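You operate a simulated robot arm through the tools that you are given. There is no shell and no other tool. Be economical: measure what you need, move in short steps, check, and stop when the job is done.

You are at the controls of a simulated robot arm. One attempt, no reset.

Task
From the black mat, fit the largest bush and largest pin in ring H1, the smallest pair in H4.
Fine: go by the printed sizes (microns over 28 mm), which give each ring the play on its plate; the others stay standing on the mat.
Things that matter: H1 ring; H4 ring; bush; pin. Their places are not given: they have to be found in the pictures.

The check looks at the end state, three seconds after you hand in, the way a careful person would. Anything else that was tipped, shoved, dropped, spilled or broken makes it a failure.

Robot
A 6-joint arm with a two-finger parallel gripper, fixed in place. Base frame: the origin is at the foot of the arm, x ahead of it, y to its left, z up; the work surface is at about z = 883. Readings come in mm, rad, newtons and seconds.
With the tool pointing down near the work surface it reaches from about 140 to 740 mm from the base axis. Its first joint turns from -2.897 to 2.897 rad. Payload 3.91 kg.
The TCP is the grasp point between the finger pads, 30 mm short of the fingertips. In the tool frame z runs along the fingers and y along their closing line. Largest opening 110 mm; finger width 20, thickness 10; the body of the gripper, 48 by 112 mm, starts 55 mm behind the TCP.
Orientation is told as [roll, pitch, yaw] about the base's x, y, z axes, in that order, counted from this pose: with the fingers straight down and closing along the base's y, the tool's x points along the base's -x, its y along +y and its z along -z.

Tools
- The arm moves only by the tool jog_arm. Its argument "increments" is a list of rows, each an object of numbers (a shift or turn left out is 0, a gripper value left out holds the last): "grip": the opening, from 0 (shut) to 1 (fully open); "x", "y", "z": the shift along the base's x, y, z in mm; "rx", "ry", "rz": the turn, a rotation vector about the base's x, y, z in rad. In form: [{"grip": .., "x": .., "y": .., "z": .., "rx": .., "ry": .., "rz": ..}, ...]. A call has 1 to 8 rows; each row is the pose to reach, as a shift and turn from the pose commanded when the call began. Rows are played at 5 a second. More than 50 mm and 0.15 rad between two rows, or a gripper value outside its range, and nothing of the call is played. Where a pose cannot be reached the arm comes as near as it can. A force on the tool above 90 N (or 10 N above the force at the start of the call, whichever is more), or a blocked arm, ends the call early, and 0.2 s more pass. Each finger travels about 45 mm/s and halts on what it meets, pressing with about 22 N; the grip force reading is that of the motor and also rises with nothing between the fingers. The clock runs only during rows and for 0.2 s after the last one: add rows that repeat a pose to give the fingers time. It gives the time, the measured TCP pose, the force on the tool (base axes), the opening and the grip force at its end, in the units of the frame above (readings bear some noise).
- Cameras (640 x 400 px; columns grow to the right, rows downward): "scene" is fixed at [399.8, -650.2, 1611.6]; the picture's right is [0.99, 0.12, 0.00], its down [0.07, -0.56, -0.83] and it looks along [-0.10, 0.82, -0.56] (base axes); focal length 341 px, centre (320, 200). "wrist" rides on the gripper at [71, 22, -107] in the tool frame; the picture's right is [-0.29, 0.96, 0.00], its down [-0.76, -0.23, -0.61] and it looks along [-0.58, -0.18, 0.79] (tool axes); focal length 243 px, centre (320, 200).
- snapshot(camera): a new picture of that camera. The clock stands still meanwhile.
- raise_lower(by): slides the trunk up (or, below 0, down) by that many mm; the arm rides with it, the base frame stays. It gives what a move gives, with no picture.
- measure_at(camera, pixels): for up to 12 pixels [column, row] of the newest picture of that camera ("zoom" is the newest enlarged one), the place [x, y, z] in the base frame of the surface seen there, good to about 2 mm. The clock stands still meanwhile.
- inspect(camera, box): a new picture of the part [left, top, right, bottom] of that camera's present view, enlarged. The clock stands still meanwhile.
- job_done(): hands the job in; it is judged then, once.

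Keep the steps short. Do not move on a guess: measure, check each grasp and each placing, and mend mistakes. In all there are 80 turns and 34 pictures (those below and enlarged ones count). Leave the gripper open and the arm clear of the work at the hand-in unless told otherwise, and finish with a single line.

The tools are called after "Request:" by a JSON object that holds its "method" and its "body". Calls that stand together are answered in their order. jog_arm: Moves the arm, as the interface text tells. Its arguments: {"type":"object","properties":{"increments":{"type":"array"}},"required":["increments"]} The other tools are called the same way: raise_lower (by) slides the trunk up or down; snapshot (camera) takes a picture; measure_at (camera, pixels) gives the place of the surface under pixels of a picture; inspect (camera, box) takes an enlarged picture of a part of a camera's view; job_done () hands the job in.

At the start:

```text
time: 0.0
eef_pos: [238.3, 284.2, 1206.2]
tool_rot: [0.0, -0.001, 0.0]
ft_force: [-0.2, 0.6, 0.3]
width: 110.1
gripper_force: 0.0
trunk travel left (down, up): [-500.0, 90.0]
```

scene: 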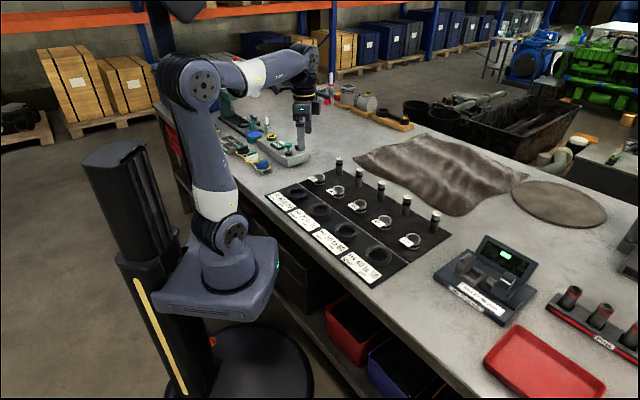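
wrist: 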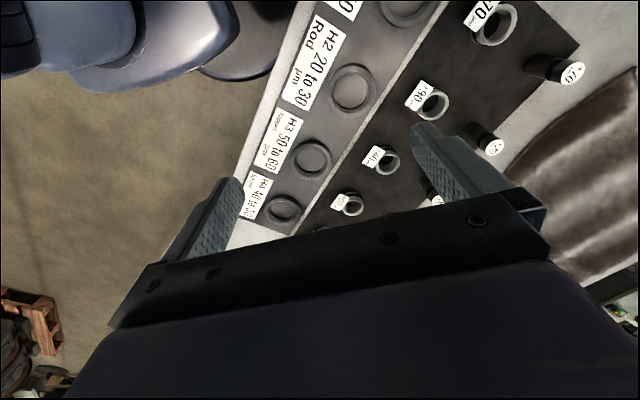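

I see four rings with plates on the grey plate, and bushes and pins on the black mat. First I enlarge both views to read the labels.

Request:
{"method": "inspect", "body": {"camera": "scene", "box": [260, 140, 460, 290]}}

Request:
{"method": "inspect", "body": {"camera": "wrist", "box": [220, 0, 600, 240]}}

```text
2.67 times, centred on (360, 215) of scene
```

zoom: 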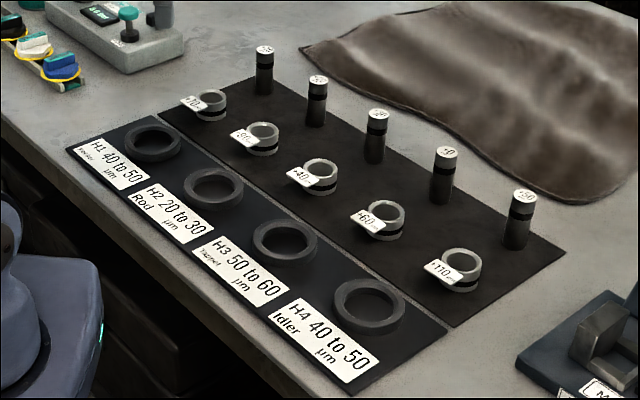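

```text
1.67 times, centred on (410, 120) of wrist
```

zoom: 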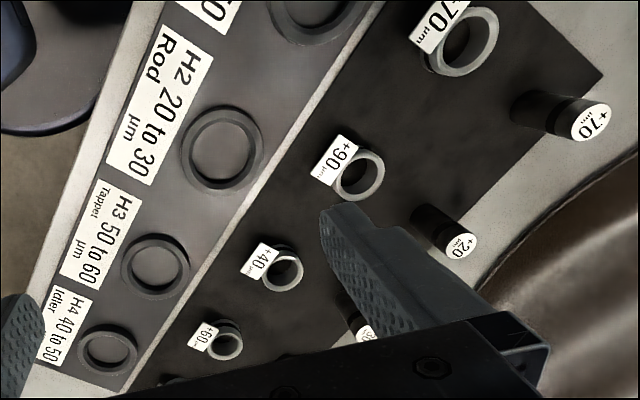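

The bushes seem to read 70, 90, 40, 60 and 110. The pin labels are still small, so I enlarge them more.

Request:
{"method": "inspect", "body": {"camera": "scene", "box": [335, 150, 391, 185]}}

Request:
{"method": "inspect", "body": {"camera": "scene", "box": [370, 175, 450, 225]}}

Request:
{"method": "inspect", "body": {"camera": "scene", "box": [310, 168, 430, 248]}}

```text
11.43 times, centred on (363, 168) of scene
```

zoom: 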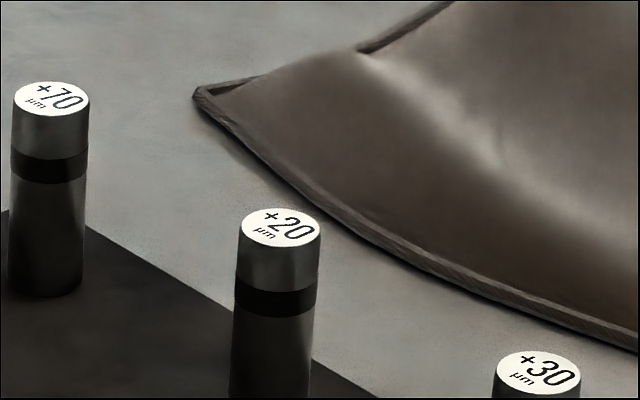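

```text
8.00 times, centred on (410, 200) of scene
```

zoom: 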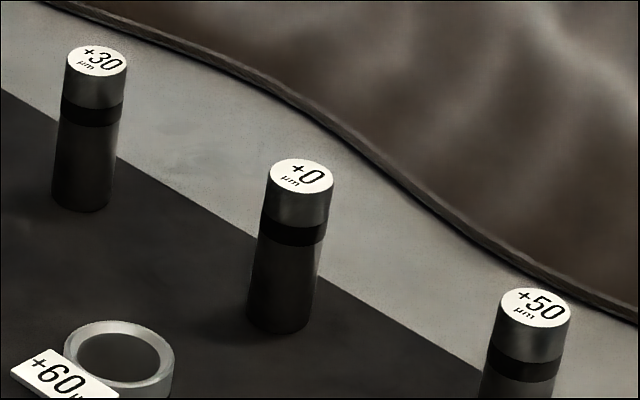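

```text
5.00 times, centred on (370, 208) of scene
```

zoom: 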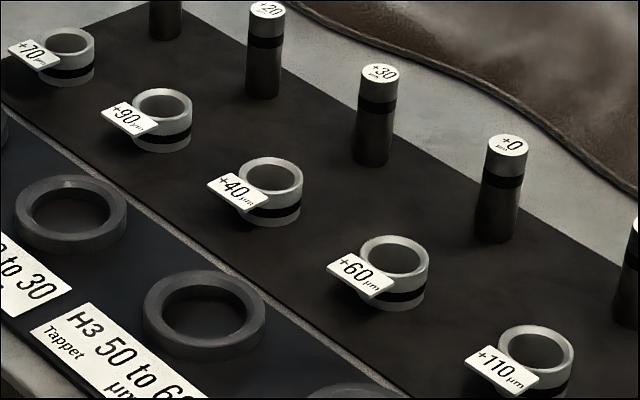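

Readings: pins 70, 20, 30, 0, 50 and bushes 70, 90, 40, 60, 110. So H1 takes bush 110 with pin 70 (play 40), and H4 takes bush 40 with pin 0 (play 40). Both fit the plates. Next I measure the bushes, pin +0 and H3 in this enlarged picture, and the rest in the scene picture.

Request:
{"method": "measure_at", "body": {"camera": "zoom", "pixels": [[244, 179], [299, 179], [270, 160], [270, 196], [505, 347], [569, 352], [538, 328], [508, 144], [497, 225], [270, 178], [235, 190], [400, 340]]}}

Request:
{"method": "snapshot", "body": {"camera": "scene"}}

```text
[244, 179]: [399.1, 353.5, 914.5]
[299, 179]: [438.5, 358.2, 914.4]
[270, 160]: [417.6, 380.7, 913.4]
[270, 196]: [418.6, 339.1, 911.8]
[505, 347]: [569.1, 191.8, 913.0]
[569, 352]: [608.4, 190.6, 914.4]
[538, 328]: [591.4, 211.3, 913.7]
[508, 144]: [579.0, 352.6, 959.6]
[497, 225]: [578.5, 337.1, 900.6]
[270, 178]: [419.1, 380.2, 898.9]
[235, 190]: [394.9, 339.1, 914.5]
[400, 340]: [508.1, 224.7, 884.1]
```

```text
26 pictures are left
```

scene: 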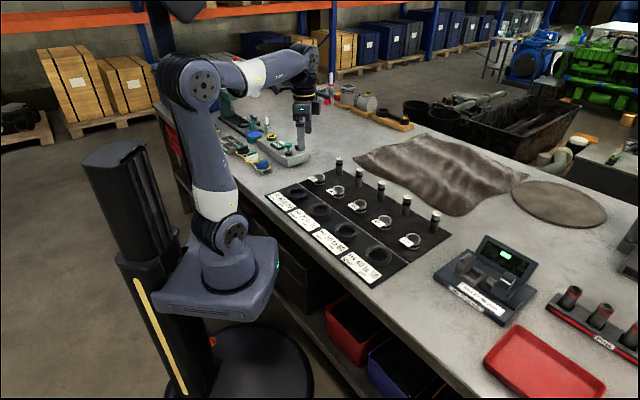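

Bush 40 is at about (419, 359), bush 110 at about (589, 191) and pin 0 at about (579, 354). Next I enlarge around H1 with pin 70.

Request:
{"method": "inspect", "body": {"camera": "scene", "box": [274, 152, 354, 202]}}

```text
8.00 times, centred on (314, 177) of scene
```

zoom: 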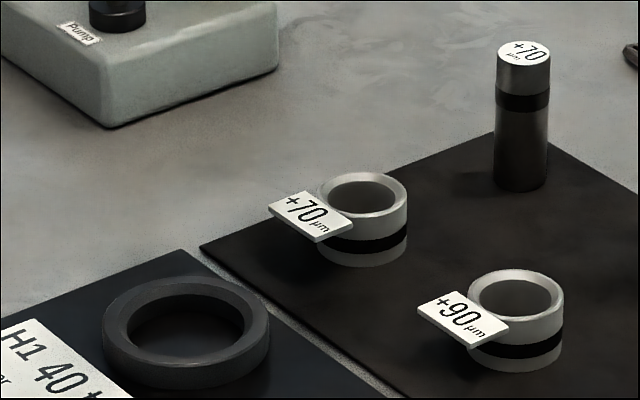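

I measure H1's top face at left, right, far and near points, its floor, and pin 70's cap and side.

Request:
{"method": "measure_at", "body": {"camera": "zoom", "pixels": [[112, 322], [257, 322], [185, 284], [185, 366], [175, 340], [524, 53], [498, 55], [549, 55], [524, 43], [524, 65], [525, 150], [280, 375]]}}

Request:
{"method": "inspect", "body": {"camera": "scene", "box": [340, 210, 436, 270]}}

```text
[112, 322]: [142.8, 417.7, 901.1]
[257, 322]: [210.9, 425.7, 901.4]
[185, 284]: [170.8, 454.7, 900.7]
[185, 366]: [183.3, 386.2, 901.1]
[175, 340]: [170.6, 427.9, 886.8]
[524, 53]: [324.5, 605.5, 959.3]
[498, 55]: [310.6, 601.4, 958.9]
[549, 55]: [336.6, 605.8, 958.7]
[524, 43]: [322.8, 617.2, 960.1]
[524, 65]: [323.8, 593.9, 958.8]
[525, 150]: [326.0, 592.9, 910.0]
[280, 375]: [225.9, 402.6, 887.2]
```

```text
6.67 times, centred on (388, 240) of scene
```

zoom: 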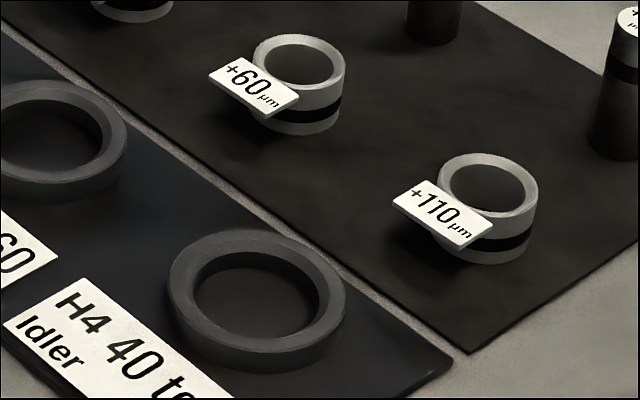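

Request:
{"method": "measure_at", "body": {"camera": "zoom", "pixels": [[180, 290], [334, 290], [257, 240], [257, 345], [260, 310], [447, 188], [530, 188], [488, 157], [400, 203], [462, 240], [435, 185], [488, 214]]}}

```text
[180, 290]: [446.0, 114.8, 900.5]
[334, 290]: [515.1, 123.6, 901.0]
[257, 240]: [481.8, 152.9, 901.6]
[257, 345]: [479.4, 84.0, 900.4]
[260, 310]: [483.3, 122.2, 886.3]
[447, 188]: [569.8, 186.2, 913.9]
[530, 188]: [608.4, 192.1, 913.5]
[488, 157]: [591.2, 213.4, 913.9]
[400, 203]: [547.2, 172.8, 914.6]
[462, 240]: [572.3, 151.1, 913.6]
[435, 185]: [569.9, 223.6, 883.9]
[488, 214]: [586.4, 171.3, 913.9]
```

H1's centre is about (177, 421) and H4's about (481, 119). Ring tops are at 901 and the plate floor at 887. Bush tops are at 914, and the flags point along (-1,-1), so the fingers should close along (1,-1), a yaw of 0.785. I now go above bush 40 at (419, 360), staying high.

Request:
{"method": "jog_arm", "body": {"increments": [{"grip": 0.7, "x": 22.6, "y": 9.5, "z": -16, "rz": 0.098}, {"x": 45.2, "y": 19, "z": -32, "rz": 0.196}, {"x": 67.8, "y": 28.4, "z": -48, "rz": 0.294}, {"x": 90.4, "y": 37.9, "z": -64, "rz": 0.392}, {"x": 113, "y": 47.4, "z": -80, "rz": 0.49}, {"x": 135.5, "y": 56.9, "z": -96, "rz": 0.589}, {"x": 158, "y": 66.3, "z": -112, "rz": 0.687}, {"x": 180.7, "y": 75.8, "z": -126, "rz": 0.785}]}}

```text
time: 1.8
eef_pos: [420.0, 362.1, 1079.2]
tool_rot: [0.0, 0.0, 0.788]
ft_force: [0.0, 0.0, 0.0]
width: 76.7
gripper_force: 0.0
trunk travel left (down, up): [-500.0, 90.0]
```

The arm is above bush 40 at the right yaw. I lower it to z 990 and look through the wrist camera.

Request:
{"method": "jog_arm", "body": {"increments": [{"z": -30}, {"z": -60}, {"z": -90}, {"z": -90}]}}

Request:
{"method": "snapshot", "body": {"camera": "wrist"}}

```text
time: 2.8
eef_pos: [417.3, 361.9, 991.3]
tool_rot: [0.001, 0.0, 0.785]
ft_force: [0.7, 0.9, -0.3]
width: 77.3
gripper_force: 0.2
trunk travel left (down, up): [-500.0, 90.0]
```

```text
23 pictures are left
```

wrist: 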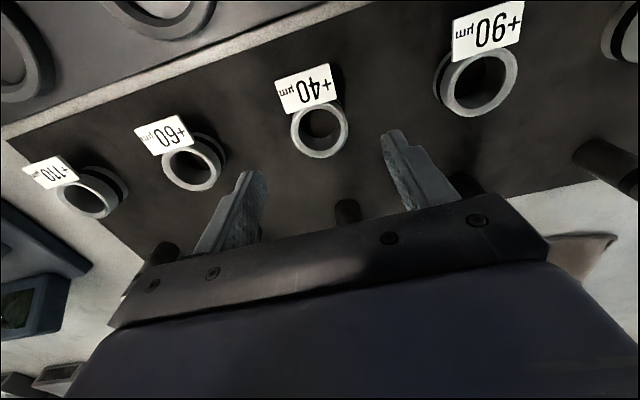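

The fingers straddle bush 40 at pixel (320, 130). I go down to TCP 932, so the tips reach about 902 and stay above ring height, and then close.

Request:
{"method": "jog_arm", "body": {"increments": [{"z": -20}, {"z": -40}, {"z": -58}, {"z": -58}, {"z": -58, "grip": 0.2}, {"z": -58}, {"z": -58}, {"z": -58}]}}

Request:
{"method": "snapshot", "body": {"camera": "wrist"}}

```text
time: 4.6
eef_pos: [415.3, 359.3, 932.9]
tool_rot: [0.0, 0.001, 0.784]
ft_force: [0.7, 0.7, 0.1]
width: 45.2
gripper_force: 21.9
trunk travel left (down, up): [-500.0, 90.0]
```

```text
22 pictures are left
```

wrist: 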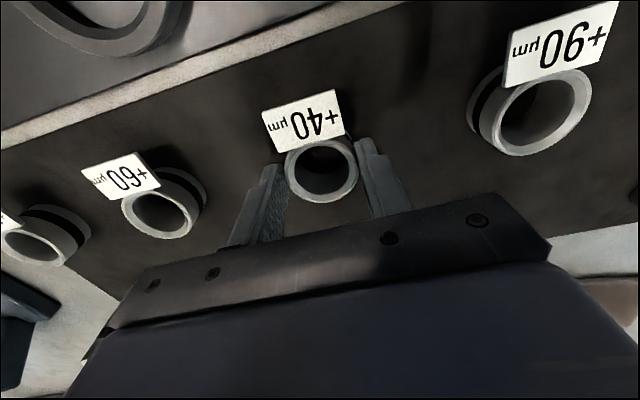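

Bush 40 is gripped at width 45.2 with 22 N. I lift 90 mm.

Request:
{"method": "jog_arm", "body": {"increments": [{"z": 10}, {"z": 30}, {"z": 60}, {"z": 90}, {"z": 90}]}}

Request:
{"method": "snapshot", "body": {"camera": "wrist"}}

```text
time: 5.8
eef_pos: [416.1, 360.7, 1024.1]
tool_rot: [0.001, -0.002, 0.785]
ft_force: [-0.5, -0.7, -0.4]
width: 44.9
gripper_force: 22.1
trunk travel left (down, up): [-500.0, 90.0]
```

```text
21 pictures are left
```

wrist: 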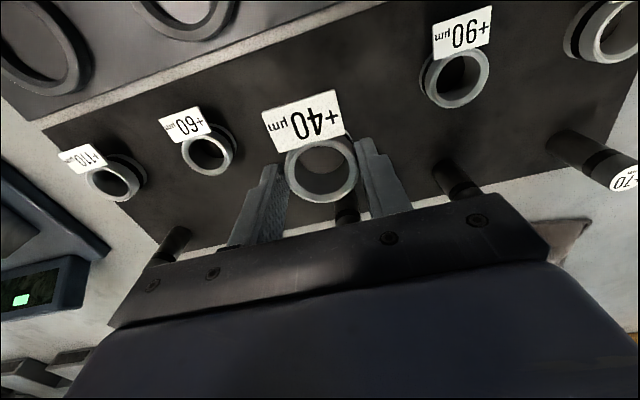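

It's held. I measure the held bush's rim against the TCP.

Request:
{"method": "measure_at", "body": {"camera": "wrist", "pixels": [[289, 172], [353, 168], [318, 143], [325, 201], [300, 115]]}}

Request:
{"method": "jog_arm", "body": {"increments": [{"x": 10, "y": -40}, {"x": 20, "y": -80}, {"x": 30, "y": -120}, {"x": 40, "y": -160}, {"x": 50, "y": -200}, {"x": 62, "y": -241}, {"x": 62, "y": -241}]}}

```text
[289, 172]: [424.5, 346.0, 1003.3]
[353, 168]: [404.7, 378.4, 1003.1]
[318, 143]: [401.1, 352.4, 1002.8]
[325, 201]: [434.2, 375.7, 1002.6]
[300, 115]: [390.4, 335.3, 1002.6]
```

```text
time: 7.4
eef_pos: [479.6, 115.6, 1023.3]
tool_rot: [-0.001, 0.0, 0.787]
ft_force: [0.3, 1.2, 0.0]
width: 44.9
gripper_force: 22.0
trunk travel left (down, up): [-500.0, 90.0]
```

Above H4 I take a wrist picture to compare the bush with the ring.

Request:
{"method": "jog_arm", "body": {"increments": [{"z": -35}, {"z": -65}, {"z": -65}]}}

Request:
{"method": "snapshot", "body": {"camera": "wrist"}}

```text
time: 8.2
eef_pos: [482.7, 119.9, 958.2]
tool_rot: [-0.001, 0.001, 0.785]
ft_force: [0.4, 0.1, -0.8]
width: 44.7
gripper_force: 22.0
trunk travel left (down, up): [-500.0, 90.0]
```

```text
20 pictures are left
```

wrist: 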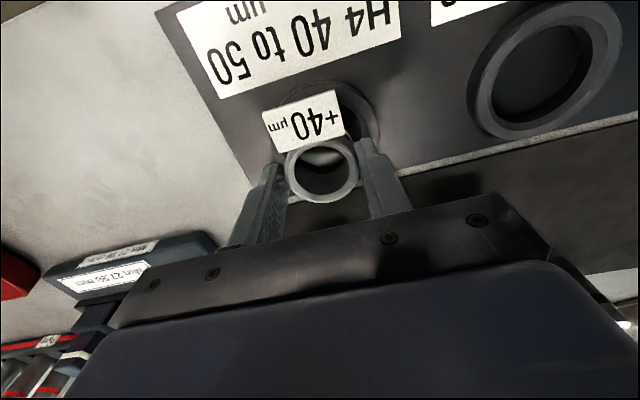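

Request:
{"method": "measure_at", "body": {"camera": "wrist", "pixels": [[289, 172], [353, 168], [318, 143], [325, 201], [330, 84], [372, 108]]}}

Request:
{"method": "inspect", "body": {"camera": "scene", "box": [340, 210, 436, 270]}}

```text
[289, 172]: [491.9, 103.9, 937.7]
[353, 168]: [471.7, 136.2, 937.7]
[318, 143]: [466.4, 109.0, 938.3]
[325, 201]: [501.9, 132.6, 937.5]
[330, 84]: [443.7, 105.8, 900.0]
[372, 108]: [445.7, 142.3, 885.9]
```

```text
6.67 times, centred on (388, 240) of scene
```

zoom: 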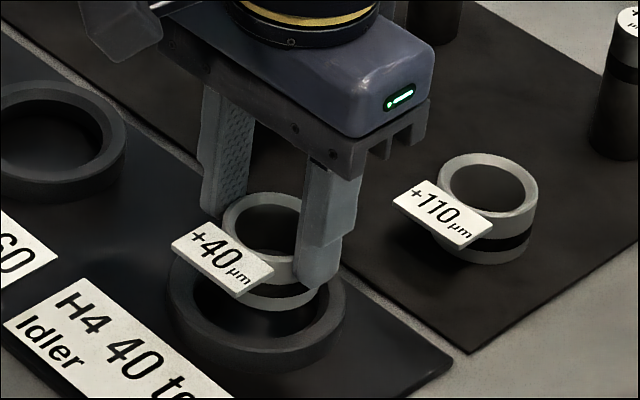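

The bush centre is about (483, 120.5) against the ring at (480.7, 119). I shift by (-2, -1.5) and lower so that the bush bottom reaches 887 (TCP about 935).

Request:
{"method": "jog_arm", "body": {"increments": [{"x": -2, "y": -1.5}, {"x": -2, "y": -1.5, "z": -8}, {"x": -2, "y": -1.5, "z": -16}, {"x": -2, "y": -1.5, "z": -21}, {"x": -2, "y": -1.5, "z": -21}]}}

Request:
{"method": "inspect", "body": {"camera": "scene", "box": [340, 210, 436, 270]}}

```text
time: 9.4
eef_pos: [480.4, 116.7, 935.9]
tool_rot: [-0.002, 0.0, 0.784]
ft_force: [-0.2, -0.6, 2.6]
width: 44.8
gripper_force: 21.9
trunk travel left (down, up): [-500.0, 90.0]
```

```text
6.67 times, centred on (388, 240) of scene
```

zoom: 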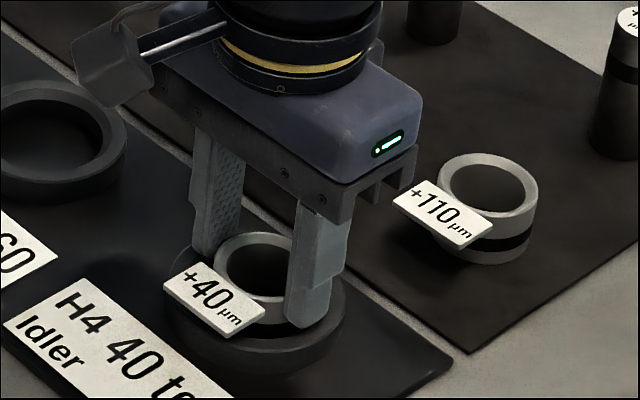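

The bush is down in the ring with a light touch (2.6 N). I lower 1 mm, open gently and rise.

Request:
{"method": "jog_arm", "body": {"increments": [{"z": -1}, {"z": -1, "grip": 0.5}, {"z": -1, "grip": 0.62}, {"z": -1}, {"z": 20}, {"z": 50}, {"z": 90}, {"z": 90}]}}

Request:
{"method": "inspect", "body": {"camera": "scene", "box": [340, 210, 436, 270]}}

```text
time: 11.2
eef_pos: [477.1, 115.1, 1029.4]
tool_rot: [0.002, 0.001, 0.784]
ft_force: [-0.1, 0.0, 0.3]
width: 68.2
gripper_force: 0.1
trunk travel left (down, up): [-500.0, 90.0]
```

```text
6.67 times, centred on (388, 240) of scene
```

zoom: 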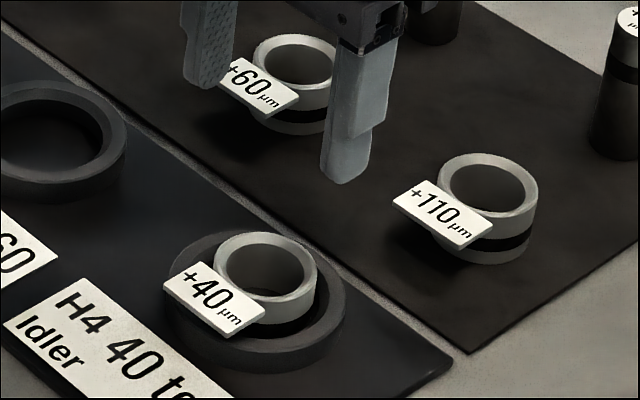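

Bush 40 sits in H4. I measure its rim and bore for the pin. Meanwhile I move to bush 110 at (589, 192), with the arm at command (479, 117.5, 1025).

Request:
{"method": "measure_at", "body": {"camera": "zoom", "pixels": [[222, 264], [310, 266], [262, 237], [270, 293], [265, 270], [228, 264], [304, 267], [262, 242], [282, 322], [180, 265]]}}

Request:
{"method": "jog_arm", "body": {"increments": [{"x": 28, "y": 19}, {"x": 56, "y": 38}, {"x": 84, "y": 57}, {"x": 110.3, "y": 74.5}, {"x": 110.3, "y": 74.5}]}}

```text
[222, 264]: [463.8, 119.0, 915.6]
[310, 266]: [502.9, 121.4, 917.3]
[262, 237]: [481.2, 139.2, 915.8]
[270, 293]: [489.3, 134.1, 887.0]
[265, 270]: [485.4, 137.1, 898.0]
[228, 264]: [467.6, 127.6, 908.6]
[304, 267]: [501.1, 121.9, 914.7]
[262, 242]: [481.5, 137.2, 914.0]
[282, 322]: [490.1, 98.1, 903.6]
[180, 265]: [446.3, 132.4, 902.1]
```

```text
time: 12.4
eef_pos: [588.0, 192.9, 1027.1]
tool_rot: [0.0, 0.0, 0.784]
ft_force: [-0.3, 0.8, -0.5]
width: 68.3
gripper_force: 0.1
trunk travel left (down, up): [-500.0, 90.0]
```

The bush's centre in H4 is about (482.5, 119). Now I descend 94 mm over bush 110 to TCP 932 and close.

Request:
{"method": "jog_arm", "body": {"increments": [{"z": -30}, {"z": -60}, {"z": -80}, {"z": -94}, {"z": -94, "grip": 0.2}, {"z": -94}, {"z": -94}, {"z": -94}]}}

Request:
{"method": "snapshot", "body": {"camera": "wrist"}}

```text
time: 14.2
eef_pos: [587.9, 191.7, 931.4]
tool_rot: [0.0, 0.0, 0.785]
ft_force: [-0.4, 0.2, 0.0]
width: 45.1
gripper_force: 21.8
trunk travel left (down, up): [-500.0, 90.0]
```

```text
16 pictures are left
```

wrist: 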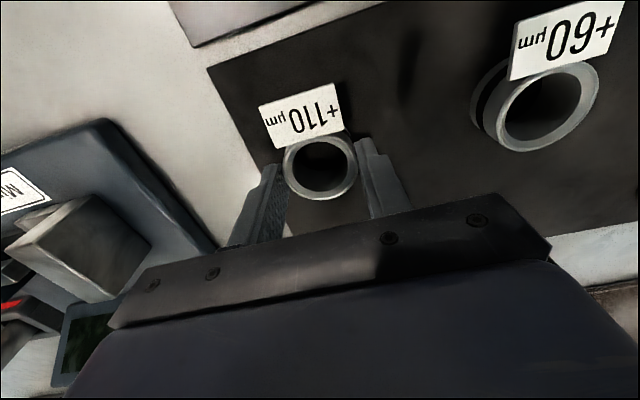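

Bush 110 is gripped. I lift 90 mm and carry it toward H1.

Request:
{"method": "jog_arm", "body": {"increments": [{"z": 10}, {"z": 30}, {"z": 60}, {"z": 90}, {"x": -30, "y": 17, "z": 90}, {"x": -70, "y": 39, "z": 90}, {"x": -110, "y": 60, "z": 90}, {"x": -150, "y": 82, "z": 90}]}}

Request:
{"method": "jog_arm", "body": {"increments": [{"x": -38, "y": 21}, {"x": -76, "y": 42}, {"x": -114, "y": 63}, {"x": -152, "y": 84}, {"x": -190, "y": 105}, {"x": -228, "y": 126}, {"x": -264, "y": 145.5}, {"x": -264, "y": 145.5}]}}

Request:
{"method": "jog_arm", "body": {"increments": [{"z": -30}, {"z": -60}, {"z": -65}, {"z": -65}]}}

Request:
{"method": "inspect", "body": {"camera": "scene", "box": [266, 160, 346, 210]}}

Request:
{"method": "snapshot", "body": {"camera": "wrist"}}

```text
time: 16.0
eef_pos: [437.2, 270.0, 1024.9]
tool_rot: [0.0, 0.001, 0.786]
ft_force: [0.1, 0.4, -1.1]
width: 45.2
gripper_force: 21.9
trunk travel left (down, up): [-500.0, 90.0]
```

```text
time: 17.8
eef_pos: [175.5, 418.8, 1024.5]
tool_rot: [-0.001, 0.001, 0.786]
ft_force: [0.9, 0.5, -0.1]
width: 44.9
gripper_force: 21.9
trunk travel left (down, up): [-500.0, 90.0]
```

```text
time: 18.8
eef_pos: [175.5, 419.2, 961.3]
tool_rot: [0.0, 0.0, 0.787]
ft_force: [0.2, 0.3, -0.1]
width: 45.1
gripper_force: 22.1
trunk travel left (down, up): [-500.0, 90.0]
```

```text
8.00 times, centred on (306, 185) of scene
```

zoom: 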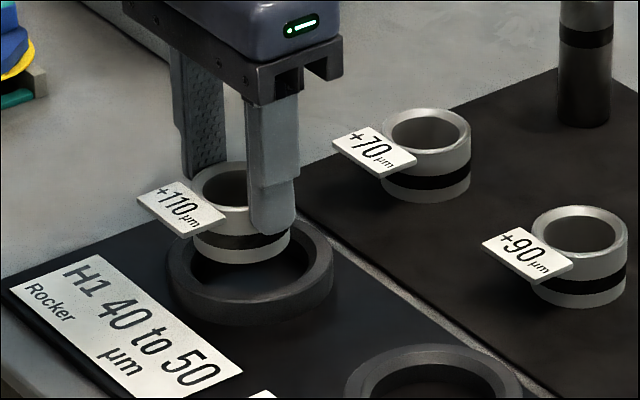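

```text
14 pictures are left
```

wrist: 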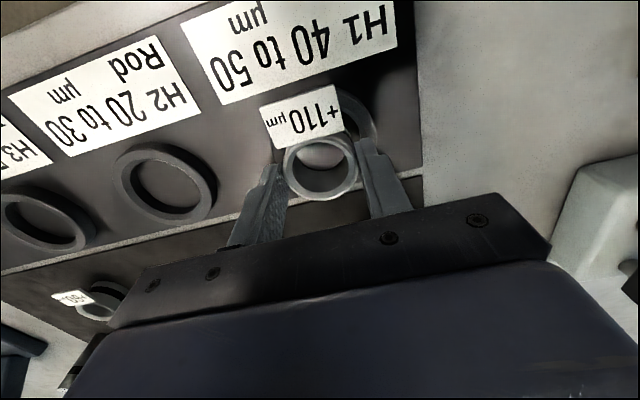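

Request:
{"method": "measure_at", "body": {"camera": "wrist", "pixels": [[289, 169], [353, 166], [318, 141], [325, 198]]}}

Request:
{"method": "measure_at", "body": {"camera": "zoom", "pixels": [[177, 267], [323, 267], [249, 311], [199, 187], [232, 255], [194, 235], [288, 245], [194, 250], [288, 252], [244, 263]]}}

```text
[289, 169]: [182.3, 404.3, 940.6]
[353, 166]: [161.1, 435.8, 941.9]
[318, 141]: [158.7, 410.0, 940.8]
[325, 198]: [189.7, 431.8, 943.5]
```

```text
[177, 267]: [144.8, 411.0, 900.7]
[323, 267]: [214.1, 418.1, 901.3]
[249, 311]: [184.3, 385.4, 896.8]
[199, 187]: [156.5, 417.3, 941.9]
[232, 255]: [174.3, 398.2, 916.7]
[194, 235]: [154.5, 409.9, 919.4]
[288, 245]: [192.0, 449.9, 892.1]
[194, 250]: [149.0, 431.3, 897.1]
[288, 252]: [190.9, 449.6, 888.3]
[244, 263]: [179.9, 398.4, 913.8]
```

The bush centre is about (172.5, 420.3) and the ring about (177, 421). The scene view also shows it about 4.5 mm left. I shift (+4.5, +0.5) and lower 21 mm.

Request:
{"method": "jog_arm", "body": {"increments": [{"x": 4.5, "y": 0.5}, {"x": 4.5, "y": 0.5}, {"x": 4.5, "y": 0.5, "z": -8}, {"x": 4.5, "y": 0.5, "z": -16}, {"x": 4.5, "y": 0.5, "z": -21}, {"x": 4.5, "y": 0.5, "z": -21}]}}

Request:
{"method": "inspect", "body": {"camera": "scene", "box": [266, 160, 346, 210]}}

```text
time: 20.2
eef_pos: [179.6, 420.9, 936.8]
tool_rot: [0.001, -0.001, 0.786]
ft_force: [-0.8, 0.2, -1.2]
width: 44.9
gripper_force: 22.2
trunk travel left (down, up): [-500.0, 90.0]
```

```text
8.00 times, centred on (306, 185) of scene
```

zoom: 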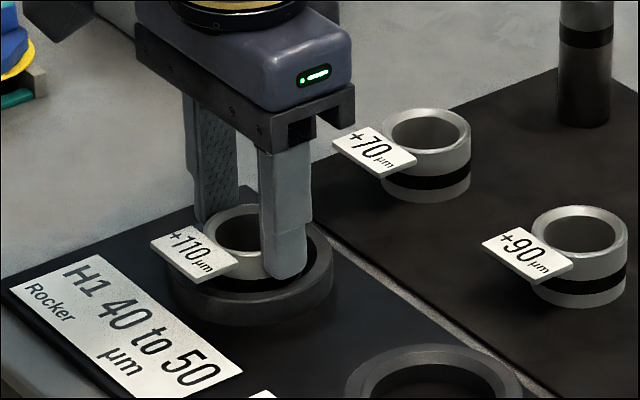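

It's inside the ring and no contact is felt yet. I lower 2 mm more and read the force before releasing.

Request:
{"method": "jog_arm", "body": {"increments": [{"z": -1}, {"z": -1.5}, {"z": -1.5}]}}

```text
time: 21.0
eef_pos: [179.3, 419.7, 935.4]
tool_rot: [0.0, 0.0, 0.787]
ft_force: [-0.1, -0.2, 0.0]
width: 45.1
gripper_force: 21.7
trunk travel left (down, up): [-500.0, 90.0]
```

Request:
{"method": "jog_arm", "body": {"increments": [{"z": -0.5}, {"z": -1}, {"z": -1}]}}

```text
time: 21.8
eef_pos: [178.8, 420.6, 933.7]
tool_rot: [-0.001, -0.002, 0.786]
ft_force: [-1.1, 0.8, 8.5]
width: 45.0
gripper_force: 22.5
trunk travel left (down, up): [-500.0, 90.0]
```

Contact is 8.5 N, so it is seated. I open and rise.

Request:
{"method": "jog_arm", "body": {"increments": [{"z": 0.5, "grip": 0.5}, {"z": 0.5, "grip": 0.62}, {"z": 0.5}, {"z": 20}, {"z": 50}, {"z": 90}, {"z": 120}, {"z": 120}]}}

Request:
{"method": "inspect", "body": {"camera": "scene", "box": [266, 160, 346, 210]}}

```text
time: 23.6
eef_pos: [180.1, 419.8, 1054.9]
tool_rot: [0.0, -0.001, 0.785]
ft_force: [-0.3, -0.7, -0.6]
width: 68.3
gripper_force: 0.1
trunk travel left (down, up): [-500.0, 90.0]
```

```text
8.00 times, centred on (306, 185) of scene
```

zoom: 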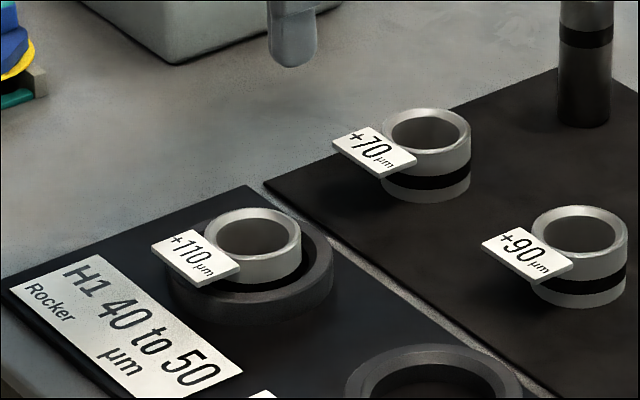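

Bush 110 is seated in H1. I measure its rim for the pin.

Request:
{"method": "measure_at", "body": {"camera": "zoom", "pixels": [[209, 236], [298, 236], [254, 211], [254, 262], [258, 265], [220, 215], [288, 215], [250, 264]]}}

```text
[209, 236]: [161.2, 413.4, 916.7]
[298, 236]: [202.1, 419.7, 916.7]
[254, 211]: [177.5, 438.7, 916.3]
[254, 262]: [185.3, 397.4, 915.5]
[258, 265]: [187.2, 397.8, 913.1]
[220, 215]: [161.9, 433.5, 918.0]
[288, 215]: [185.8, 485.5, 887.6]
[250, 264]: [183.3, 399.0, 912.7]
```

H1's bush centre is about (180, 419). Next is pin 70 at (323.8, 605.3). I move above it at the present height.

Request:
{"method": "jog_arm", "body": {"increments": [{"x": 24, "y": 31}, {"x": 48, "y": 62}, {"x": 72, "y": 93}, {"x": 96, "y": 124}, {"x": 120, "y": 155}, {"x": 144, "y": 185.3}, {"x": 144, "y": 185.3, "z": -20}, {"x": 144, "y": 185.3, "z": -20}]}}

Request:
{"method": "snapshot", "body": {"camera": "wrist"}}

```text
time: 25.4
eef_pos: [321.3, 603.9, 1034.6]
tool_rot: [0.0, 0.002, 0.785]
ft_force: [0.2, -0.9, 0.0]
width: 68.3
gripper_force: 0.1
trunk travel left (down, up): [-500.0, 90.0]
```

```text
11 pictures are left
```

wrist: 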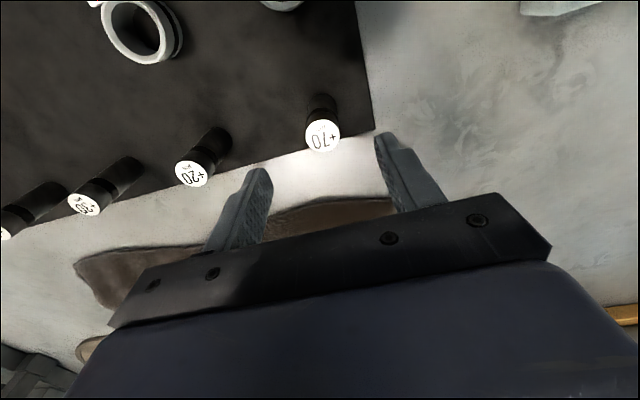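

Request:
{"method": "measure_at", "body": {"camera": "wrist", "pixels": [[308, 138], [338, 133], [322, 122], [324, 150], [322, 136]]}}

```text
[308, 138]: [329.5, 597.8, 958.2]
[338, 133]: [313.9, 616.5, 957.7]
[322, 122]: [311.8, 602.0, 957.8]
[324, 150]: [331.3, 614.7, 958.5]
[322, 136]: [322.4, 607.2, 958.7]
```

Scene and wrist agree within 2 mm and the pin sits between the fingers. I descend to TCP 948 and close.

Request:
{"method": "jog_arm", "body": {"increments": [{"z": -30}, {"z": -60}, {"z": -85.5}, {"z": -85.5}, {"z": -85.5, "grip": 0.1}, {"z": -85.5}, {"z": -85.5}, {"z": -85.5}]}}

Request:
{"method": "jog_arm", "body": {"increments": [{"z": 0}, {"z": 5}, {"z": 5}]}}

```text
time: 27.2
eef_pos: [322.6, 603.4, 948.0]
tool_rot: [0.0, 0.0, 0.785]
ft_force: [0.6, -0.5, 0.0]
width: 27.2
gripper_force: 21.8
trunk travel left (down, up): [-500.0, 90.0]
```

```text
time: 28.0
eef_pos: [323.3, 604.5, 953.9]
tool_rot: [0.0, -0.001, 0.786]
ft_force: [-0.3, 0.0, -1.4]
width: 27.2
gripper_force: 21.9
trunk travel left (down, up): [-500.0, 90.0]
```

Pin 70 is held at width 27.2. I lift it and carry it over H1's bush.

Request:
{"method": "jog_arm", "body": {"increments": [{"z": 30}, {"z": 60}, {"z": 85}, {"x": -30, "y": -38.6, "z": 85}, {"x": -60, "y": -77.2, "z": 85}, {"x": -90, "y": -115.8, "z": 85}, {"x": -120, "y": -154.4, "z": 85}, {"x": -144, "y": -185.8, "z": 85}]}}

Request:
{"method": "jog_arm", "body": {"increments": [{"z": -20}, {"z": -40}, {"z": -49}, {"z": -49}, {"z": -49}]}}

Request:
{"method": "inspect", "body": {"camera": "scene", "box": [272, 160, 328, 195]}}

Request:
{"method": "snapshot", "body": {"camera": "wrist"}}

```text
time: 29.8
eef_pos: [179.5, 422.3, 1039.2]
tool_rot: [-0.001, -0.001, 0.787]
ft_force: [0.1, 0.1, -2.2]
width: 27.5
gripper_force: 22.3
trunk travel left (down, up): [-500.0, 90.0]
```

```text
time: 31.0
eef_pos: [178.5, 419.5, 989.8]
tool_rot: [0.002, 0.0, 0.786]
ft_force: [0.5, 0.6, -1.1]
width: 27.1
gripper_force: 22.0
trunk travel left (down, up): [-500.0, 90.0]
```

```text
11.43 times, centred on (300, 178) of scene
```

zoom: 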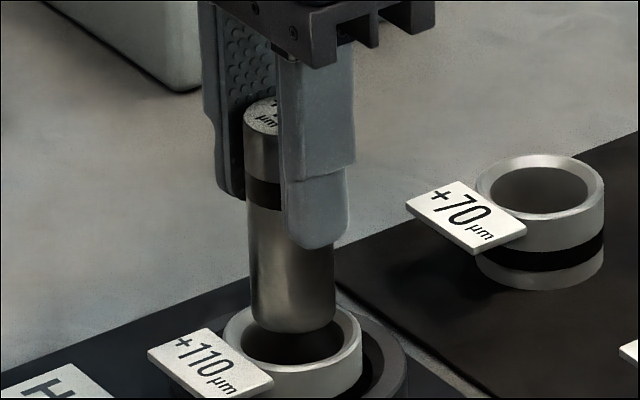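

```text
9 pictures are left
```

wrist: 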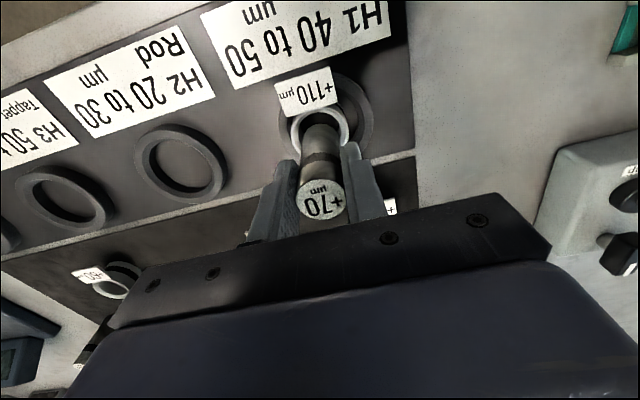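

The pin's bottom is about 8 mm above the bush and lines up left to right in the scene view (pin 249–335, rim 222–362). I check depth with measurements and a wrist enlargement.

Request:
{"method": "measure_at", "body": {"camera": "zoom", "pixels": [[292, 374], [292, 369], [292, 327], [292, 290], [226, 335], [357, 335], [252, 290], [332, 290], [240, 315], [345, 317]]}}

Request:
{"method": "inspect", "body": {"camera": "wrist", "box": [272, 80, 368, 140]}}

```text
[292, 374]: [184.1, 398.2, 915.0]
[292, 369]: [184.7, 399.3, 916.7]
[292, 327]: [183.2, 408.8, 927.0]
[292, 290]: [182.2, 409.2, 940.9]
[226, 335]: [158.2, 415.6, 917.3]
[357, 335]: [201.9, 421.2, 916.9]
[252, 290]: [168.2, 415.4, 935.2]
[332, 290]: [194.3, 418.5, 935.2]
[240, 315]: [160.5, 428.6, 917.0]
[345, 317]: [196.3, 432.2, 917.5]
```

```text
6.67 times, centred on (320, 110) of wrist
```

zoom: 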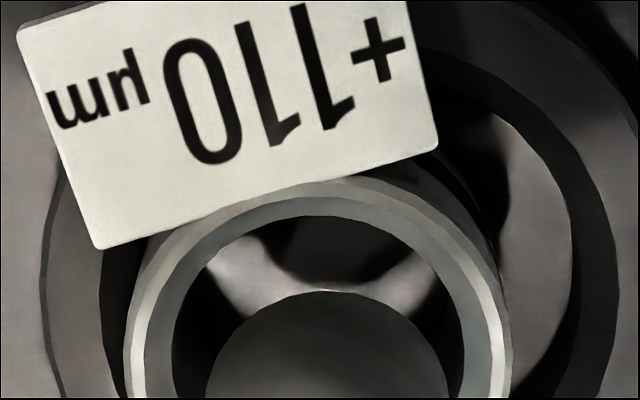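

The pin looks about 3 mm too far in +y and about 1 mm in +x (the scene and wrist views agree on direction). I shift (-1.2, -3), lower 6 mm to just above the rim, and look again.

Request:
{"method": "jog_arm", "body": {"increments": [{"x": -1.2, "y": -3}, {"x": -1.2, "y": -3, "z": -3}, {"x": -1.2, "y": -3, "z": -6}, {"x": -1.2, "y": -3, "z": -6}]}}

Request:
{"method": "inspect", "body": {"camera": "wrist", "box": [272, 90, 368, 150]}}

```text
time: 32.0
eef_pos: [179.4, 416.6, 984.9]
tool_rot: [0.0, 0.001, 0.784]
ft_force: [0.6, -0.2, -2.7]
width: 27.4
gripper_force: 21.5
trunk travel left (down, up): [-500.0, 90.0]
```

```text
6.67 times, centred on (320, 120) of wrist
```

zoom: 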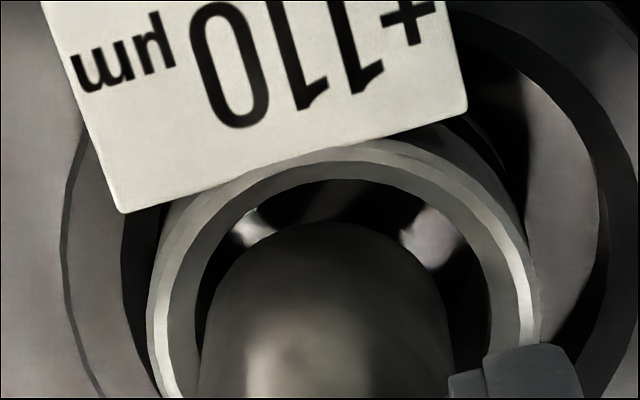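

The pin is now about 2 mm left of the bore centre in this view and about 1 mm too near. I shift (-1.4, +1.1), lower 8 mm and check the forces.

Request:
{"method": "jog_arm", "body": {"increments": [{"x": -1.4, "y": 1.1}, {"x": -1.4, "y": 1.1, "z": -2}, {"x": -1.4, "y": 1.1, "z": -4}, {"x": -1.4, "y": 1.1, "z": -6}, {"x": -1.4, "y": 1.1, "z": -8}, {"x": -1.4, "y": 1.1, "z": -8}]}}

```text
time: 33.4
eef_pos: [177.1, 416.2, 975.1]
tool_rot: [-0.001, 0.001, 0.787]
ft_force: [1.2, -0.2, -1.5]
width: 27.7
gripper_force: 21.2
trunk travel left (down, up): [-500.0, 90.0]
```

No contact, with the pin bottom at about 911, below the 917 rim, so it has entered the bore. I continue down 18 mm.

Request:
{"method": "jog_arm", "body": {"increments": [{"z": -5}, {"z": -10}, {"z": -15}, {"z": -18}, {"z": -18}]}}

Request:
{"method": "jog_arm", "body": {"increments": [{"z": -2}, {"z": -4}, {"z": -5}, {"z": -5}]}}

```text
time: 34.6
eef_pos: [177.6, 415.6, 956.4]
tool_rot: [0.002, 0.001, 0.786]
ft_force: [0.0, -0.2, 0.2]
width: 27.6
gripper_force: 21.8
trunk travel left (down, up): [-500.0, 90.0]
```

```text
time: 35.6
eef_pos: [176.6, 418.5, 953.9]
tool_rot: [0.002, -0.002, 0.783]
ft_force: [0.9, 0.7, 16.0]
width: 27.3
gripper_force: 21.9
trunk travel left (down, up): [-500.0, 90.0]
```

Contact is 16 N at about floor depth. I ease up 0.5 mm, open and rise.

Request:
{"method": "jog_arm", "body": {"increments": [{"z": 0.5}, {"z": 0.5, "grip": 0.4}, {"z": 0.5, "grip": 0.6}, {"z": 0.5}, {"z": 30}, {"z": 60}, {"z": 86}, {"z": 86}]}}

Request:
{"method": "inspect", "body": {"camera": "scene", "box": [266, 155, 362, 215]}}

```text
time: 37.4
eef_pos: [177.6, 418.9, 1040.0]
tool_rot: [0.0, 0.0, 0.785]
ft_force: [0.5, -0.2, 0.5]
width: 66.1
gripper_force: 0.0
trunk travel left (down, up): [-500.0, 90.0]
```

```text
6.67 times, centred on (314, 185) of scene
```

zoom: 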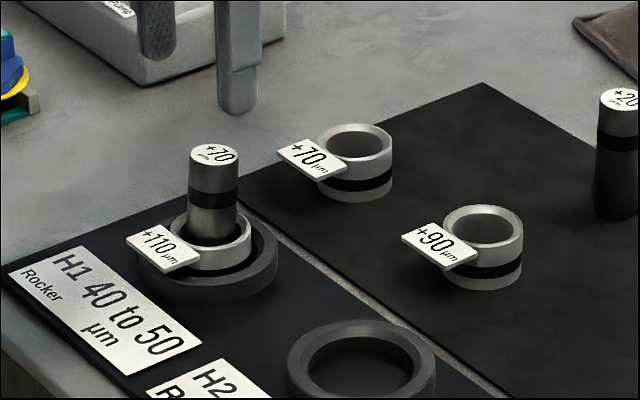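

Pin 70 stands in bush 110 in H1. Now to pin 0 at (579.2, 353.3), with the arm at command (177.2, 417.6, 1038).

Request:
{"method": "jog_arm", "body": {"increments": [{"x": 40, "y": -6.4}, {"x": 80, "y": -12.8}, {"x": 120, "y": -19.2}, {"x": 160, "y": -25.6}, {"x": 200, "y": -32}, {"x": 240, "y": -38.4}, {"x": 280, "y": -44.8}, {"x": 320, "y": -51.2}]}}

Request:
{"method": "jog_arm", "body": {"increments": [{"x": 40, "y": -6.5}, {"x": 82, "y": -13.1}, {"x": 82, "y": -13.1}]}}

Request:
{"method": "snapshot", "body": {"camera": "wrist"}}

```text
time: 39.2
eef_pos: [498.9, 365.6, 1039.2]
tool_rot: [0.001, -0.001, 0.786]
ft_force: [-0.5, -0.2, 0.1]
width: 65.9
gripper_force: 0.1
trunk travel left (down, up): [-500.0, 90.0]
```

```text
time: 40.0
eef_pos: [580.8, 357.5, 1037.6]
tool_rot: [0.0, -0.002, 0.786]
ft_force: [-0.2, 0.3, 0.3]
width: 66.1
gripper_force: 0.1
trunk travel left (down, up): [-500.0, 90.0]
```

```text
5 pictures are left
```

wrist: 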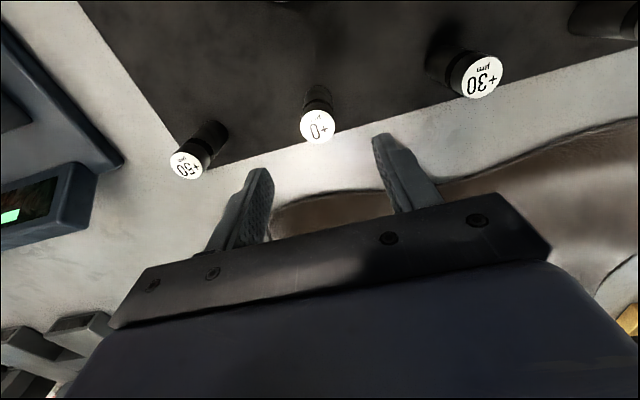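

Request:
{"method": "measure_at", "body": {"camera": "wrist", "pixels": [[303, 127], [332, 123], [316, 111], [318, 139], [317, 126]]}}

```text
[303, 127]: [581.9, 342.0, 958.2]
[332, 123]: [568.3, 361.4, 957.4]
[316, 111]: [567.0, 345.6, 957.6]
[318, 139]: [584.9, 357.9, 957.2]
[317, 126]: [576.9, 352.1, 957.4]
```

I shift by (-1, -2.5) to centre the grasp better, then descend to TCP 948 and close.

Request:
{"method": "jog_arm", "body": {"increments": [{"x": -1, "y": -2.5, "z": -10}, {"x": -1, "y": -2.5, "z": -40}, {"x": -1, "y": -2.5, "z": -70}, {"x": -1, "y": -2.5, "z": -90}, {"x": -1, "y": -2.5, "z": -90, "grip": 0.1}, {"x": -1, "y": -2.5, "z": -90}, {"x": -1, "y": -2.5, "z": -90}, {"x": -1, "y": -2.5, "z": -90}]}}

Request:
{"method": "jog_arm", "body": {"increments": [{"z": 10}, {"z": 30}, {"z": 60}, {"z": 90}, {"z": 90}]}}

```text
time: 41.8
eef_pos: [579.3, 351.5, 950.0]
tool_rot: [-0.001, 0.001, 0.785]
ft_force: [0.1, 0.2, -0.1]
width: 27.4
gripper_force: 21.6
trunk travel left (down, up): [-500.0, 90.0]
```

```text
time: 43.0
eef_pos: [580.0, 352.4, 1036.5]
tool_rot: [0.0, -0.001, 0.784]
ft_force: [0.4, 0.2, -1.7]
width: 27.6
gripper_force: 22.3
trunk travel left (down, up): [-500.0, 90.0]
```

Pin 0 is held. I carry it to above H4's bush at TCP (478.6, 117.3) and lower to z 984, where the pin bottom is about 920.

Request:
{"method": "jog_arm", "body": {"increments": [{"x": -16, "y": -38}, {"x": -32, "y": -76}, {"x": -48, "y": -114}, {"x": -65, "y": -152}, {"x": -81, "y": -190}, {"x": -99.6, "y": -233.5}, {"x": -99.6, "y": -233.5}]}}

Request:
{"method": "jog_arm", "body": {"increments": [{"z": -20}, {"z": -40}, {"z": -54}, {"z": -54}, {"z": -54}]}}

Request:
{"method": "inspect", "body": {"camera": "wrist", "box": [272, 90, 368, 150]}}

```text
time: 44.6
eef_pos: [480.5, 116.4, 1034.3]
tool_rot: [-0.001, 0.002, 0.784]
ft_force: [-0.3, -0.1, -1.3]
width: 27.3
gripper_force: 21.9
trunk travel left (down, up): [-500.0, 90.0]
```

```text
time: 45.8
eef_pos: [479.6, 118.0, 983.5]
tool_rot: [0.0, 0.0, 0.785]
ft_force: [0.4, 0.0, -1.5]
width: 27.7
gripper_force: 21.9
trunk travel left (down, up): [-500.0, 90.0]
```

```text
6.67 times, centred on (320, 120) of wrist
```

zoom: 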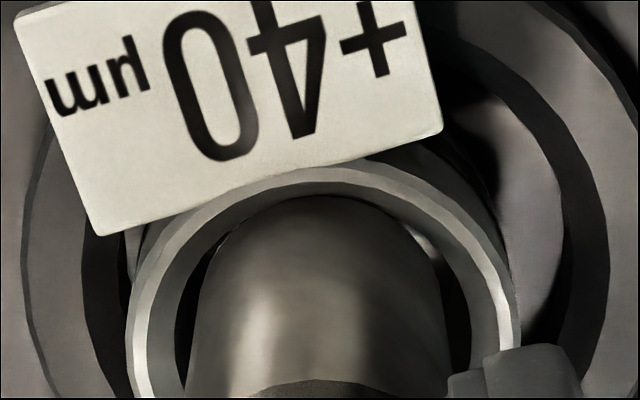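

Sideways it is centred (bore 175–472, pin 203–445). But the pin touches the far bore edge in the view, so it must come about 3 mm toward image-down, which is (+2.1, +2.1). I shift and check again.

Request:
{"method": "jog_arm", "body": {"increments": [{"x": 2.1, "y": 2.1}, {"x": 2.1, "y": 2.1}, {"x": 2.1, "y": 2.1}]}}

Request:
{"method": "inspect", "body": {"camera": "wrist", "box": [272, 90, 368, 150]}}

```text
time: 46.6
eef_pos: [481.6, 119.5, 983.7]
tool_rot: [-0.001, 0.0, 0.784]
ft_force: [0.3, 0.2, -2.5]
width: 27.3
gripper_force: 22.2
trunk travel left (down, up): [-500.0, 90.0]
```

```text
6.67 times, centred on (320, 120) of wrist
```

zoom: 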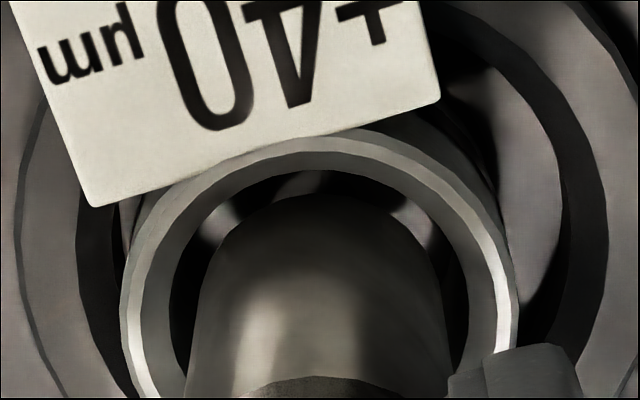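

Now it's centred, with a far gap of about 26 px and similar side gaps. I lower 9 mm gently.

Request:
{"method": "jog_arm", "body": {"increments": [{"z": -2}, {"z": -4}, {"z": -6}, {"z": -9}, {"z": -9}]}}

```text
time: 47.8
eef_pos: [481.7, 119.6, 975.2]
tool_rot: [0.0, 0.0, 0.785]
ft_force: [-1.3, -0.6, -2.3]
width: 27.4
gripper_force: 21.9
trunk travel left (down, up): [-500.0, 90.0]
```

No contact, so it is in the bore. I continue down.

Request:
{"method": "jog_arm", "body": {"increments": [{"z": -5}, {"z": -10}, {"z": -15}, {"z": -18}, {"z": -18}]}}

Request:
{"method": "jog_arm", "body": {"increments": [{"z": -2}, {"z": -4}, {"z": -5}, {"z": -5}]}}

```text
time: 49.0
eef_pos: [482.2, 119.1, 958.0]
tool_rot: [-0.001, -0.001, 0.784]
ft_force: [2.3, -0.4, 5.4]
width: 27.4
gripper_force: 22.5
trunk travel left (down, up): [-500.0, 90.0]
```

```text
time: 50.0
eef_pos: [479.9, 118.6, 952.4]
tool_rot: [0.001, 0.001, 0.785]
ft_force: [-1.2, 3.3, 15.4]
width: 27.3
gripper_force: 21.9
trunk travel left (down, up): [-500.0, 90.0]
```

Contact is 15 N at 952, the same depth as the first pin. I ease up, open and rise.

Request:
{"method": "jog_arm", "body": {"increments": [{"z": 0.5}, {"z": 0.5, "grip": 0.4}, {"z": 0.5, "grip": 0.6}, {"z": 0.5}, {"z": 30}, {"z": 70}, {"z": 110}, {"z": 150}]}}

Request:
{"method": "jog_arm", "body": {"increments": [{"x": -30, "y": 20, "z": 20, "grip": 1}, {"x": -70, "y": 45, "z": 40}, {"x": -110, "y": 75, "z": 60}, {"x": -150, "y": 100, "z": 80}, {"x": -190, "y": 125, "z": 90}, {"x": -190, "y": 125, "z": 90}]}}

Request:
{"method": "inspect", "body": {"camera": "scene", "box": [260, 150, 460, 275]}}

```text
time: 51.8
eef_pos: [483.2, 120.3, 1105.0]
tool_rot: [0.001, 0.0, 0.786]
ft_force: [0.9, -0.5, 0.3]
width: 66.1
gripper_force: 0.1
trunk travel left (down, up): [-500.0, 90.0]
```

```text
refused: row 2 steps farther than a row can; nothing moved
```

```text
3.20 times, centred on (360, 212) of scene
```

zoom: 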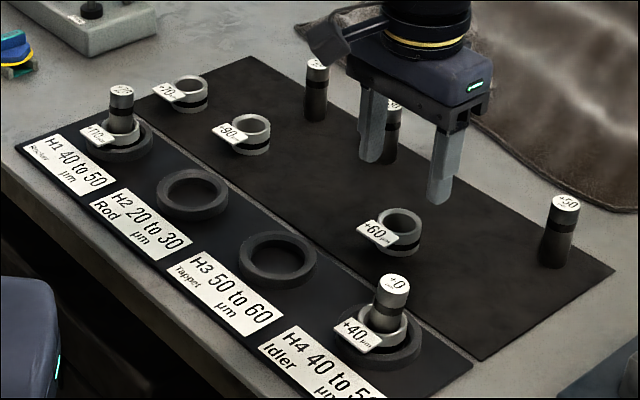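

Both sets are placed and everything else is standing. I back the open gripper up and away in shorter steps.

Request:
{"method": "jog_arm", "body": {"increments": [{"z": 25, "grip": 1}, {"x": -25, "y": 15, "z": 50}, {"x": -55, "y": 35, "z": 70}, {"x": -85, "y": 55, "z": 85}, {"x": -115, "y": 75, "z": 95}, {"x": -145, "y": 95, "z": 100}, {"x": -180, "y": 115, "z": 100}, {"x": -180, "y": 115, "z": 100}]}}

Request:
{"method": "snapshot", "body": {"camera": "scene"}}

```text
time: 53.6
eef_pos: [300.9, 232.2, 1204.2]
tool_rot: [-0.001, 0.0, 0.785]
ft_force: [-0.9, -0.1, 0.7]
width: 110.2
gripper_force: 0.1
trunk travel left (down, up): [-500.0, 90.0]
```

```text
1 pictures are left
```

scene: 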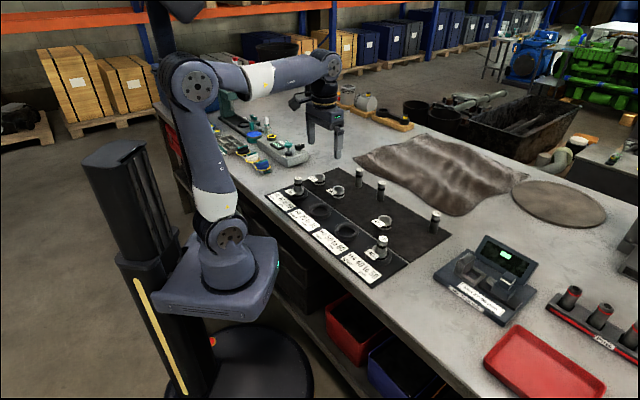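

The gripper is open, the arm is clear and everything stands in place, so I hand in.

Request:
{"method": "job_done", "body": {}}

```text
The job is handed in.
```

Bush +110 and pin +70 are fitted in H1, and bush +40 and pin +0 in H4; each has 40 µm play, and all the other bushes and pins still stand on the mat.
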